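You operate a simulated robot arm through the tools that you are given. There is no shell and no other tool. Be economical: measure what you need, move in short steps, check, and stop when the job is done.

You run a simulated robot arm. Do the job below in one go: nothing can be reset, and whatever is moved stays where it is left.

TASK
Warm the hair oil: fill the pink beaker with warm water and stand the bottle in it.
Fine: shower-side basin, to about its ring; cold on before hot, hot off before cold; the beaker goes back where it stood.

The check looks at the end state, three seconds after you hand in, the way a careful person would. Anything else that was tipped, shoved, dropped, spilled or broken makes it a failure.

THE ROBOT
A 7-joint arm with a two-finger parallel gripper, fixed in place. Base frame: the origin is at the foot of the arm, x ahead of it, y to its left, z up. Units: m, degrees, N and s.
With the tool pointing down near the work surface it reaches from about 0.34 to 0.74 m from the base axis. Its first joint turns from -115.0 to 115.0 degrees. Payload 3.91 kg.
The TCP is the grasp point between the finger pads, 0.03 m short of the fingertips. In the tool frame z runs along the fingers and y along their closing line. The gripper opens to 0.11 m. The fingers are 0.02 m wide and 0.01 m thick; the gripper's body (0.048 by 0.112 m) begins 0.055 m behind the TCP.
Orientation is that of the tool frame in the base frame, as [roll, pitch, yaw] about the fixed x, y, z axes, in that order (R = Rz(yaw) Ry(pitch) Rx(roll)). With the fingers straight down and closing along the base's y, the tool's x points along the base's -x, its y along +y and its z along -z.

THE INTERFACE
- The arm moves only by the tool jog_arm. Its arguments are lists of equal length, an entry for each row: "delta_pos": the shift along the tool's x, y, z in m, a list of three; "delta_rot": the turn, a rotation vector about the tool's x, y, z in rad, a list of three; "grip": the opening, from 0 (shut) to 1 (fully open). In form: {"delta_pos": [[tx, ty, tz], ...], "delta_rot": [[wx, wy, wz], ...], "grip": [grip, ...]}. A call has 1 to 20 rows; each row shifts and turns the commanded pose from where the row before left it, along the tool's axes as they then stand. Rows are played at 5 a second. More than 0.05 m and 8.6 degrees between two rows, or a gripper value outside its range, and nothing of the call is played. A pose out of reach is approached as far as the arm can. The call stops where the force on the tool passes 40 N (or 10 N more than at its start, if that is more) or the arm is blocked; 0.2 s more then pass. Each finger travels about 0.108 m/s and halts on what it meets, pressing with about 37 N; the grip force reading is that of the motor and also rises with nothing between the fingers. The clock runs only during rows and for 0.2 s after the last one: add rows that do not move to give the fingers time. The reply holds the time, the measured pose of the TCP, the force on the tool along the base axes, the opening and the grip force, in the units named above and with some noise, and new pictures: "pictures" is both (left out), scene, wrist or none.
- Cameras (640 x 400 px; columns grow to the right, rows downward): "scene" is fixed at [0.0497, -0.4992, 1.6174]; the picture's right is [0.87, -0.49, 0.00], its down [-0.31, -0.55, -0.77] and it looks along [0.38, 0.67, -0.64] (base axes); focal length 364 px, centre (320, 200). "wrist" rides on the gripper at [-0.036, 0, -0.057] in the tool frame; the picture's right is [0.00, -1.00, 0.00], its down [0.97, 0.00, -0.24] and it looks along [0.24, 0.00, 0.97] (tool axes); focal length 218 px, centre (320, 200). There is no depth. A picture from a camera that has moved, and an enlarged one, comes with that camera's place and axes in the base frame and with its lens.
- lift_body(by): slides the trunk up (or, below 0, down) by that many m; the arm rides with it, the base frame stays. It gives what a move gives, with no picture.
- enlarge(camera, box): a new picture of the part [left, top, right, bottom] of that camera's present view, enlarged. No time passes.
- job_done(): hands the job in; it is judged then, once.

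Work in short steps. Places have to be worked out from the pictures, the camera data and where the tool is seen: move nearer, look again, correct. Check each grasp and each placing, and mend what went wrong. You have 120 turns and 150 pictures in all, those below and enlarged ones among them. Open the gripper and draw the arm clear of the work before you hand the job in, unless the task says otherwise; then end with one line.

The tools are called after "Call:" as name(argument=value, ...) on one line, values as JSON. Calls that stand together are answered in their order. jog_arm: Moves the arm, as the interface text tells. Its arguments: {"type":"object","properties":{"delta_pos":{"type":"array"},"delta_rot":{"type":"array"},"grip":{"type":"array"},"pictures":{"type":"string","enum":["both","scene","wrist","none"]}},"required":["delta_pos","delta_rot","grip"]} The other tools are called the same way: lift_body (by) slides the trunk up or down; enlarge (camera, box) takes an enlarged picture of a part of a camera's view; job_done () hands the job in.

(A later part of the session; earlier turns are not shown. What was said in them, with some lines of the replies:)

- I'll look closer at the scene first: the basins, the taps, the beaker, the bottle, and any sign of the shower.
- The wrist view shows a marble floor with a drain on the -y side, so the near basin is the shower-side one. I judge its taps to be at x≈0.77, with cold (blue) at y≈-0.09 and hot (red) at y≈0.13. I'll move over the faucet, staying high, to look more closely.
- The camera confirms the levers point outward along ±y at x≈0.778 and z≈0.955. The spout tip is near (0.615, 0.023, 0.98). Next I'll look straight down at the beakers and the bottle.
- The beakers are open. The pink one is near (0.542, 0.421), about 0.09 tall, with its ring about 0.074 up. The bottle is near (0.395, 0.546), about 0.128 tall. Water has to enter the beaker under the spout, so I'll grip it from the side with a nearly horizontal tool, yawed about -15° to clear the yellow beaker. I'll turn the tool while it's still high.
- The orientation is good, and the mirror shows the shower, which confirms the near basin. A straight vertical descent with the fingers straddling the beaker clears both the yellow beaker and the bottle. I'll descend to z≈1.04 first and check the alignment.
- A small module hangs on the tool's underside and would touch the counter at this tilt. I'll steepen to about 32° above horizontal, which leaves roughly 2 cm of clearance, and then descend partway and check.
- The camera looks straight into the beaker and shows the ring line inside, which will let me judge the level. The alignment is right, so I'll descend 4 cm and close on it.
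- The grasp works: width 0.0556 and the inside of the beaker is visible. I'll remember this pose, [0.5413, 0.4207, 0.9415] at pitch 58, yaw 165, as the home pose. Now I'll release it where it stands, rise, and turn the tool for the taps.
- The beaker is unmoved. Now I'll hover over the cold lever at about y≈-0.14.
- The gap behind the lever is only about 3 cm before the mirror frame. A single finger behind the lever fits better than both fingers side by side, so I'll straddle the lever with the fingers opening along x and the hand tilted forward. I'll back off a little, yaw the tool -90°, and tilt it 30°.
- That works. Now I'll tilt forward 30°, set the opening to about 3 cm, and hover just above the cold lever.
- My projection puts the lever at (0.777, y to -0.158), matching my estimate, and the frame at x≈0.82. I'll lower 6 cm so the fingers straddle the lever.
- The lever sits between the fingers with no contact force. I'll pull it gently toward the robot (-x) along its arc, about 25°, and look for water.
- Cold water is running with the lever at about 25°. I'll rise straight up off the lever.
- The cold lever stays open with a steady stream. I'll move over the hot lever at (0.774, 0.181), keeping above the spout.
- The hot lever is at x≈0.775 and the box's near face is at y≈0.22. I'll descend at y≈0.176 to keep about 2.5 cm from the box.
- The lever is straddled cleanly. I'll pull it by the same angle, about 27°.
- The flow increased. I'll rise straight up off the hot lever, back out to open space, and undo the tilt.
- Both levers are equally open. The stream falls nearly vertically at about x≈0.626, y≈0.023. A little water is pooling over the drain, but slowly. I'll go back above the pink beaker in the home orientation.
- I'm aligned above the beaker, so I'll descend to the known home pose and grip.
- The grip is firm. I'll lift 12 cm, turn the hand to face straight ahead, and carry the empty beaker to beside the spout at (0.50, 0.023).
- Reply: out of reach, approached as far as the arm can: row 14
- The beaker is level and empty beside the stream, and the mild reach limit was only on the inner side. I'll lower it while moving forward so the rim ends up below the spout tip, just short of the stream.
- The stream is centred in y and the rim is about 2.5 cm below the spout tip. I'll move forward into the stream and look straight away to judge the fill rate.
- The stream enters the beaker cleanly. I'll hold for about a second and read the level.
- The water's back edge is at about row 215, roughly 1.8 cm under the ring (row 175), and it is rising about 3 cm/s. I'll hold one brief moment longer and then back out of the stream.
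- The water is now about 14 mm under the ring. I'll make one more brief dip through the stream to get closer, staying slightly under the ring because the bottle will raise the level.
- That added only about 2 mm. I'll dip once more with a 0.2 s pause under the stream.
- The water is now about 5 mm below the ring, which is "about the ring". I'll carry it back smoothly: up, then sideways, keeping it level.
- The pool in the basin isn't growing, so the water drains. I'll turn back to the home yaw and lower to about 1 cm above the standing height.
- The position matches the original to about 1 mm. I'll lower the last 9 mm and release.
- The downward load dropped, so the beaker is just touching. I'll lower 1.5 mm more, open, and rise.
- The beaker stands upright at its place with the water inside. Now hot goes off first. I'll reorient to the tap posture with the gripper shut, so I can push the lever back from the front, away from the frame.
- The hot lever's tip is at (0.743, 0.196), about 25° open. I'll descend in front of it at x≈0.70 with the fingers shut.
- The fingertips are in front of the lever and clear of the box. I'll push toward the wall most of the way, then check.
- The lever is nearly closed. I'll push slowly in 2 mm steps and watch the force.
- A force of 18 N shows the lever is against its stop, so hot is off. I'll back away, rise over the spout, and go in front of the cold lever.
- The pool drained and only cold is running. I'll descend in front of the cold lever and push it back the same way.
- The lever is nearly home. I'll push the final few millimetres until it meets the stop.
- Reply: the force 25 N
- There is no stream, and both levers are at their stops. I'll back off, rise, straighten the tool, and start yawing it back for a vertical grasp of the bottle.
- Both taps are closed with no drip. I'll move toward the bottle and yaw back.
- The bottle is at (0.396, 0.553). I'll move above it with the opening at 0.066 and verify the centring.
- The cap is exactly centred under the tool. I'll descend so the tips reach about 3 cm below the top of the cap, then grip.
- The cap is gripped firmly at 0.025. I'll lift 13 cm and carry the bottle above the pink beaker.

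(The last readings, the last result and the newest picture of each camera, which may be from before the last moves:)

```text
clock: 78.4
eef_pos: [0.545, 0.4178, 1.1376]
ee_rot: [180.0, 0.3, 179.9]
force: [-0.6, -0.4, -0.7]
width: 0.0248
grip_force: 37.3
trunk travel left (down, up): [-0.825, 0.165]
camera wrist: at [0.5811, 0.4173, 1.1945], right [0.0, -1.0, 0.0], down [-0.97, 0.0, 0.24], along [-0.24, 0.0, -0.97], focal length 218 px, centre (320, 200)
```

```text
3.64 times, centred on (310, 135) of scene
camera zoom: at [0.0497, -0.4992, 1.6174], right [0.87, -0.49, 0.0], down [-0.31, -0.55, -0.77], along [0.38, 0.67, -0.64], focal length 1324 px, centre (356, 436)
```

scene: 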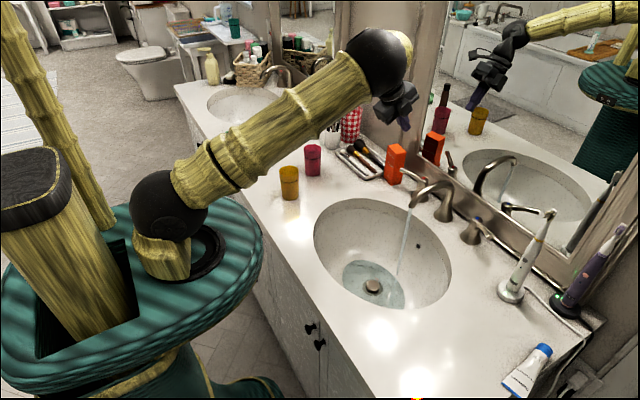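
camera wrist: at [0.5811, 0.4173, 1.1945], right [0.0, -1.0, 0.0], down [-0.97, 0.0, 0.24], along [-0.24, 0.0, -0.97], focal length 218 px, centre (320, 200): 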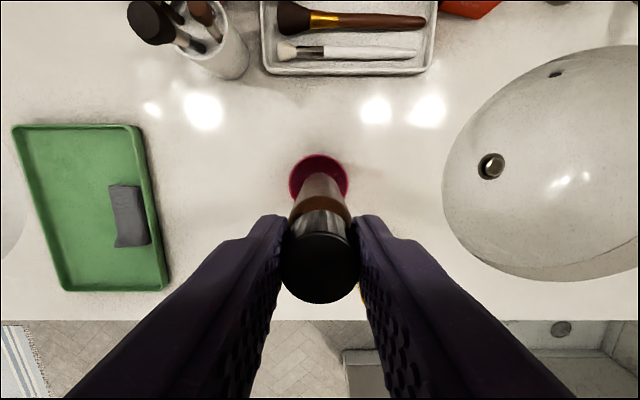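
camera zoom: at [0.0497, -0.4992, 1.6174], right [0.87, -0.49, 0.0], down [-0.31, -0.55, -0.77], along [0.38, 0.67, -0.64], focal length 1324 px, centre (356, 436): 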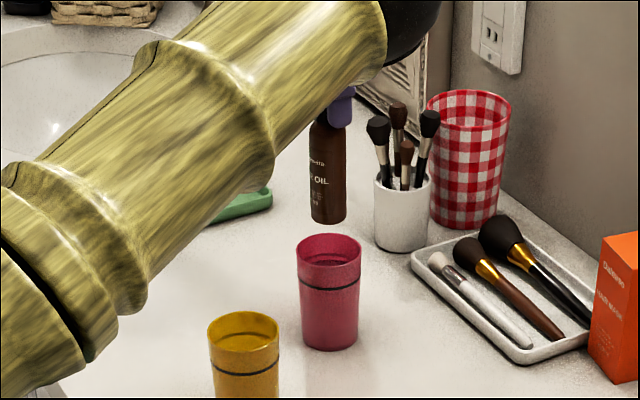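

From the wrist view the rim centre is about (0.543, 0.4175), so the bottle is within 2 mm. I'll nudge it and lower the bottom just into the mouth of the beaker.

Call:
jog_arm(delta_pos=[[0.0025, 0, 0.0155], [0, 0, 0.0155], [0, 0, 0.0155], [0, 0, 0.012]], delta_rot=[[0, 0, 0], [0, 0, 0], [0, 0, 0], [0, 0, 0]], grip=[0.1, 0.1, 0.1, 0.1], pictures="wrist")

Call:
enlarge(camera="scene", box=[270, 110, 350, 180])

```text
clock: 79.4
eef_pos: [0.5424, 0.4184, 1.0782]
ee_rot: [-179.9, 0.0, 179.9]
force: [1.2, 0.0, -0.4]
width: 0.0245
grip_force: 36.9
trunk travel left (down, up): [-0.825, 0.165]
camera wrist: at [0.5768, 0.4182, 1.1357], right [0.0, -1.0, 0.0], down [-0.97, 0.0, 0.24], along [-0.24, 0.0, -0.97], focal length 218 px, centre (320, 200)
```

wrist: 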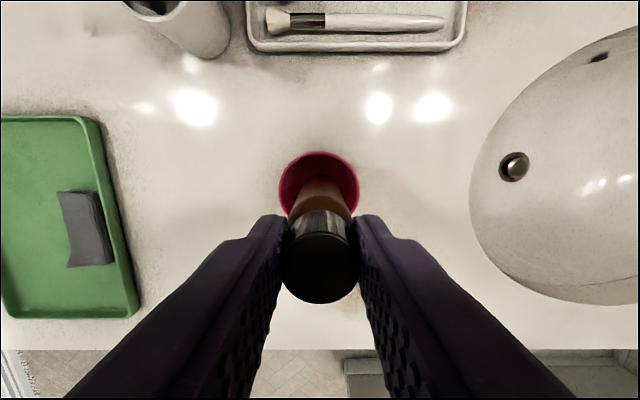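

```text
5.71 times, centred on (310, 145) of scene
camera zoom: at [0.0497, -0.4992, 1.6174], right [0.87, -0.49, 0.0], down [-0.31, -0.55, -0.77], along [0.38, 0.67, -0.64], focal length 2081 px, centre (377, 514)
```

zoom: 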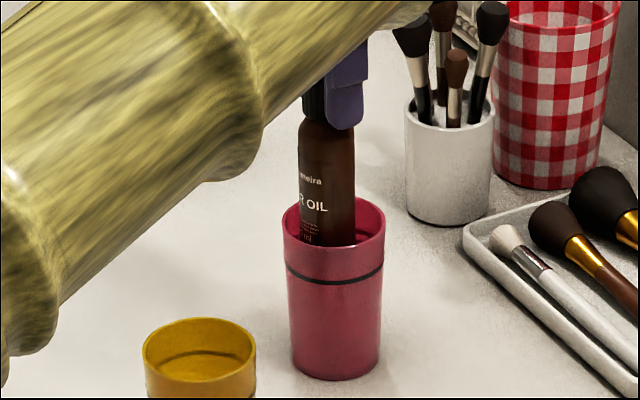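

The bottle is in the mouth, about 2–4 mm off to image-left. I'll correct by +x 3 mm and -y 1.5 mm and lower further, watching the water level.

Call:
jog_arm(delta_pos=[[-0.003, -0.0015, 0.0], [0, 0, 0.012], [0, 0, 0.012]], delta_rot=[[0, 0, 0], [0, 0, 0], [0, 0, 0]], grip=[0.1, 0.1, 0.1], pictures="none")

Call:
enlarge(camera="scene", box=[270, 110, 350, 180])

```text
clock: 80.2
eef_pos: [0.5426, 0.4174, 1.054]
ee_rot: [180.0, 0.1, 179.9]
force: [0.4, 0.0, 0.2]
width: 0.025
grip_force: 37.5
trunk travel left (down, up): [-0.825, 0.165]
```

```text
5.71 times, centred on (310, 145) of scene
camera zoom: at [0.0497, -0.4992, 1.6174], right [0.87, -0.49, 0.0], down [-0.31, -0.55, -0.77], along [0.38, 0.67, -0.64], focal length 2081 px, centre (377, 514)
```

zoom: 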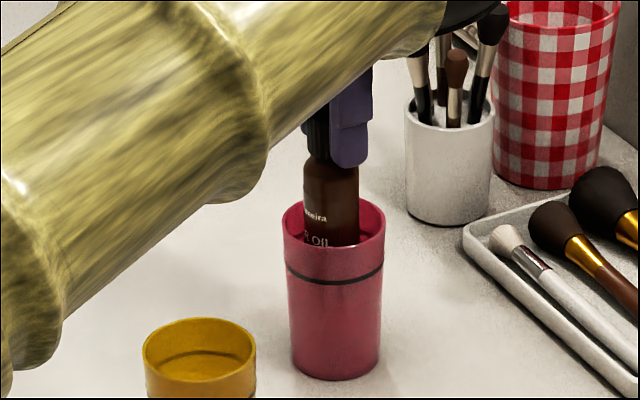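

Now it's well centred. I'll lower another 2 cm and look for rising water.

Call:
jog_arm(delta_pos=[[0, 0, 0.01], [0, 0, 0.01]], delta_rot=[[0, 0, 0], [0, 0, 0]], grip=[0.1, 0.1], pictures="wrist")

Call:
enlarge(camera="scene", box=[290, 130, 340, 180])

```text
clock: 80.8
eef_pos: [0.5426, 0.417, 1.0345]
ee_rot: [-179.9, 0.2, 180.0]
force: [0.1, -0.1, -0.2]
width: 0.0247
grip_force: 36.8
trunk travel left (down, up): [-0.825, 0.165]
camera wrist: at [0.5793, 0.4169, 1.0921], right [0.0, -1.0, 0.0], down [-0.97, 0.0, 0.24], along [-0.24, 0.0, -0.97], focal length 218 px, centre (320, 200)
```

wrist: 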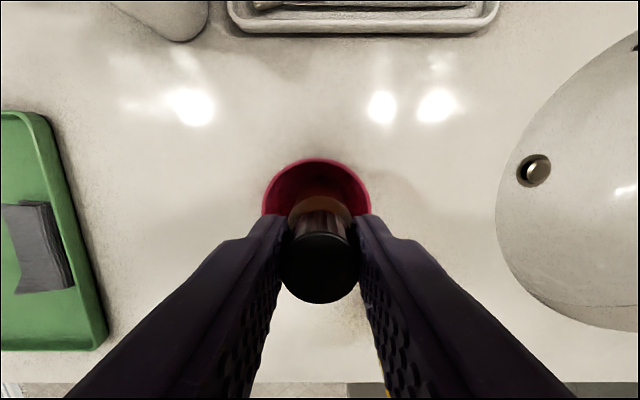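

```text
8.00 times, centred on (315, 155) of scene
camera zoom: at [0.0497, -0.4992, 1.6174], right [0.87, -0.49, 0.0], down [-0.31, -0.55, -0.77], along [0.38, 0.67, -0.64], focal length 2914 px, centre (360, 560)
```

zoom: 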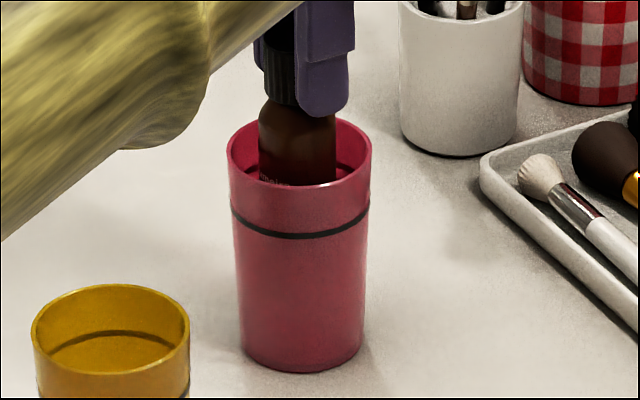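

There's no overflow and the fit is clear. I'll lower the last 2 cm in small steps until it touches the floor of the beaker.

Call:
jog_arm(delta_pos=[[0, 0, 0.006], [0, 0, 0.006], [0, 0, 0.005], [0, 0, 0]], delta_rot=[[0, 0, 0], [0, 0, 0], [0, 0, 0], [0, 0, 0]], grip=[0.1, 0.1, 0.1, 0.1], pictures="none")

Call:
enlarge(camera="scene", box=[290, 130, 340, 180])

```text
clock: 81.8
eef_pos: [0.5434, 0.4168, 1.0174]
ee_rot: [180.0, 0.1, 179.9]
force: [0.2, 0.0, -1.2]
width: 0.0249
grip_force: 37.2
trunk travel left (down, up): [-0.825, 0.165]
```

```text
8.00 times, centred on (315, 155) of scene
camera zoom: at [0.0497, -0.4992, 1.6174], right [0.87, -0.49, 0.0], down [-0.31, -0.55, -0.77], along [0.38, 0.67, -0.64], focal length 2914 px, centre (360, 560)
```

zoom: 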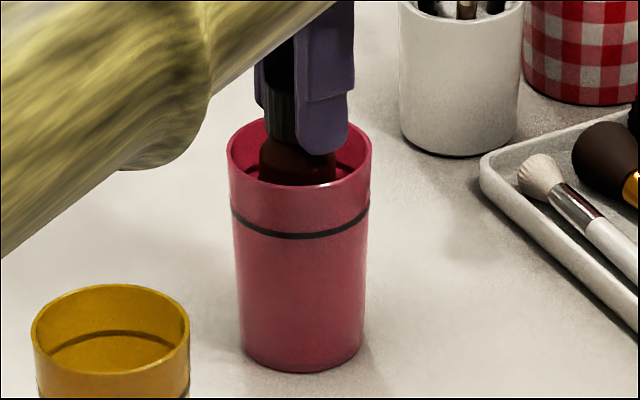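

Contact isn't clear yet. I'll go on in 1.5 mm steps, watching the force.

Call:
jog_arm(delta_pos=[[0, 0, 0.0015], [0, 0, 0.0015], [0, 0, 0]], delta_rot=[[0, 0, 0], [0, 0, 0], [0, 0, 0]], grip=[0.1, 0.1, 0.1], pictures="none")

Call:
jog_arm(delta_pos=[[0, 0, 0.0015], [0, 0, 0]], delta_rot=[[0, 0, 0], [0, 0, 0]], grip=[0.1, 0.1], pictures="none")

```text
clock: 82.6
eef_pos: [0.5432, 0.4175, 1.013]
ee_rot: [-179.9, 0.1, 179.8]
force: [-0.4, 0.3, -1.2]
width: 0.0247
grip_force: 36.8
trunk travel left (down, up): [-0.825, 0.165]
```

```text
clock: 83.2
eef_pos: [0.5432, 0.417, 1.0132]
ee_rot: [180.0, 0.1, 179.9]
force: [0.3, 0.0, -0.8]
width: 0.0249
grip_force: 36.9
trunk travel left (down, up): [-0.825, 0.165]
```

I expect the floor at TCP ≈ 1.011–1.013, so I'll take two more small steps.

Call:
jog_arm(delta_pos=[[0, 0, 0.0015], [0, 0, 0]], delta_rot=[[0, 0, 0], [0, 0, 0]], grip=[0.1, 0.1], pictures="none")

Call:
jog_arm(delta_pos=[[0, 0, 0.001], [0, 0, 0]], delta_rot=[[0, 0, 0], [0, 0, 0]], grip=[0.1, 0.1], pictures="none")

```text
clock: 83.8
eef_pos: [0.5438, 0.4159, 1.0114]
ee_rot: [179.9, 0.0, 179.9]
force: [-0.4, 0.0, -0.6]
width: 0.0248
grip_force: 37.0
trunk travel left (down, up): [-0.825, 0.165]
```

```text
clock: 84.4
eef_pos: [0.543, 0.4162, 1.0112]
ee_rot: [180.0, 0.1, 179.9]
force: [0.3, -0.4, 1.1]
width: 0.0248
grip_force: 37.0
trunk travel left (down, up): [-0.825, 0.165]
```

The force turned positive, so the bottle is on the floor of the beaker. I'll open moderately and rise straight up.

Call:
jog_arm(delta_pos=[[0, 0, 0], [0, 0, 0], [0, 0, 0], [0, 0, -0.02], [0, 0, -0.03], [0, 0, -0.035], [0, 0, -0.035]], delta_rot=[[0, 0, 0], [0, 0, 0], [0, 0, 0], [0, 0, 0], [0, 0, 0], [0, 0, 0], [0, 0, 0]], grip=[0.3, 0.5, 0.6, 0.6, 0.6, 0.6, 0.6], pictures="wrist")

Call:
enlarge(camera="scene", box=[270, 110, 350, 180])

```text
clock: 86.0
eef_pos: [0.5427, 0.4168, 1.1317]
ee_rot: [-179.9, 0.1, 180.0]
force: [0.8, -1.1, -0.1]
width: 0.0663
grip_force: 0.1
trunk travel left (down, up): [-0.825, 0.165]
camera wrist: at [0.5785, 0.4165, 1.1894], right [0.0, -1.0, 0.0], down [-0.97, 0.0, 0.24], along [-0.24, 0.0, -0.97], focal length 218 px, centre (320, 200)
```

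wrist: 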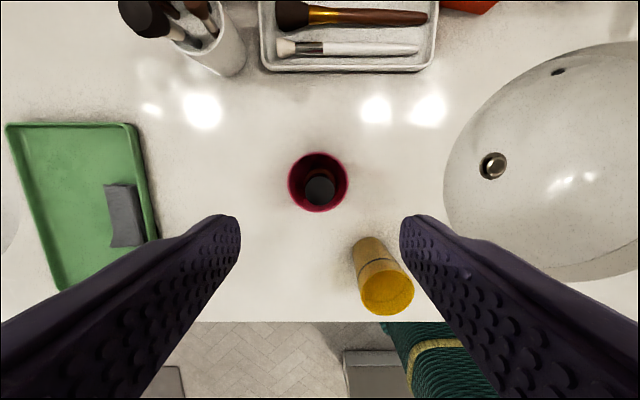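

```text
5.71 times, centred on (310, 145) of scene
camera zoom: at [0.0497, -0.4992, 1.6174], right [0.87, -0.49, 0.0], down [-0.31, -0.55, -0.77], along [0.38, 0.67, -0.64], focal length 2081 px, centre (377, 514)
```

zoom: 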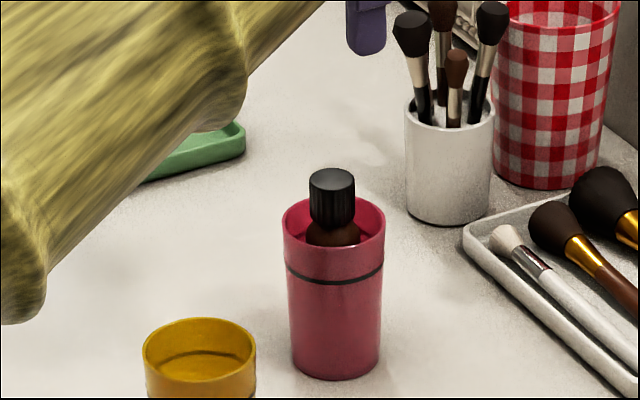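

The bottle stands upright in the beaker, with nothing spilled. I'll draw the arm clear and take a last look.

Call:
jog_arm(delta_pos=[[0, 0, -0.04], [0, 0, -0.04], [0.005, -0.045, 0], [0.005, -0.045, 0], [0.005, -0.045, 0], [0.005, -0.045, 0], [0.005, -0.045, 0], [0.005, -0.045, 0]], delta_rot=[[0, 0, 0], [0, 0, 0], [0, 0, 0], [0, 0, 0], [0, 0, 0], [0, 0, 0], [0, 0, 0], [0, 0, 0]], grip=[0.6, 1, 1, 1, 1, 1, 1, 1], pictures="scene")

Call:
enlarge(camera="scene", box=[290, 130, 340, 180])

```text
clock: 87.8
eef_pos: [0.5116, 0.1444, 1.211]
ee_rot: [179.9, 0.1, 179.9]
force: [-0.1, 0.1, 0.0]
width: 0.1099
grip_force: 0.0
trunk travel left (down, up): [-0.825, 0.165]
```

scene: 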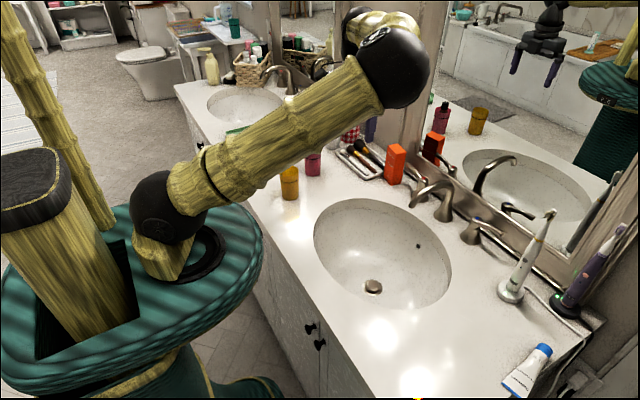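

```text
8.00 times, centred on (315, 155) of scene
camera zoom: at [0.0497, -0.4992, 1.6174], right [0.87, -0.49, 0.0], down [-0.31, -0.55, -0.77], along [0.38, 0.67, -0.64], focal length 2914 px, centre (360, 560)
```

zoom: 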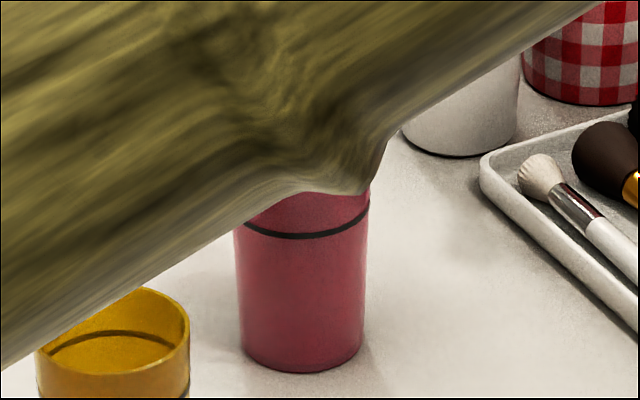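

Everything is in place: the taps are shut, the basin has drained, the beaker is at home with the bottle standing in it, and the arm is clear with the gripper open. I'm handing in.

Call:
job_done()

```text
The job is handed in.
```

The hair oil bottle is standing in the pink beaker, back where the beaker stood, with warm water to about 5 mm below its ring; both taps at the shower-side basin are off, and I saw nothing spilled or knocked.
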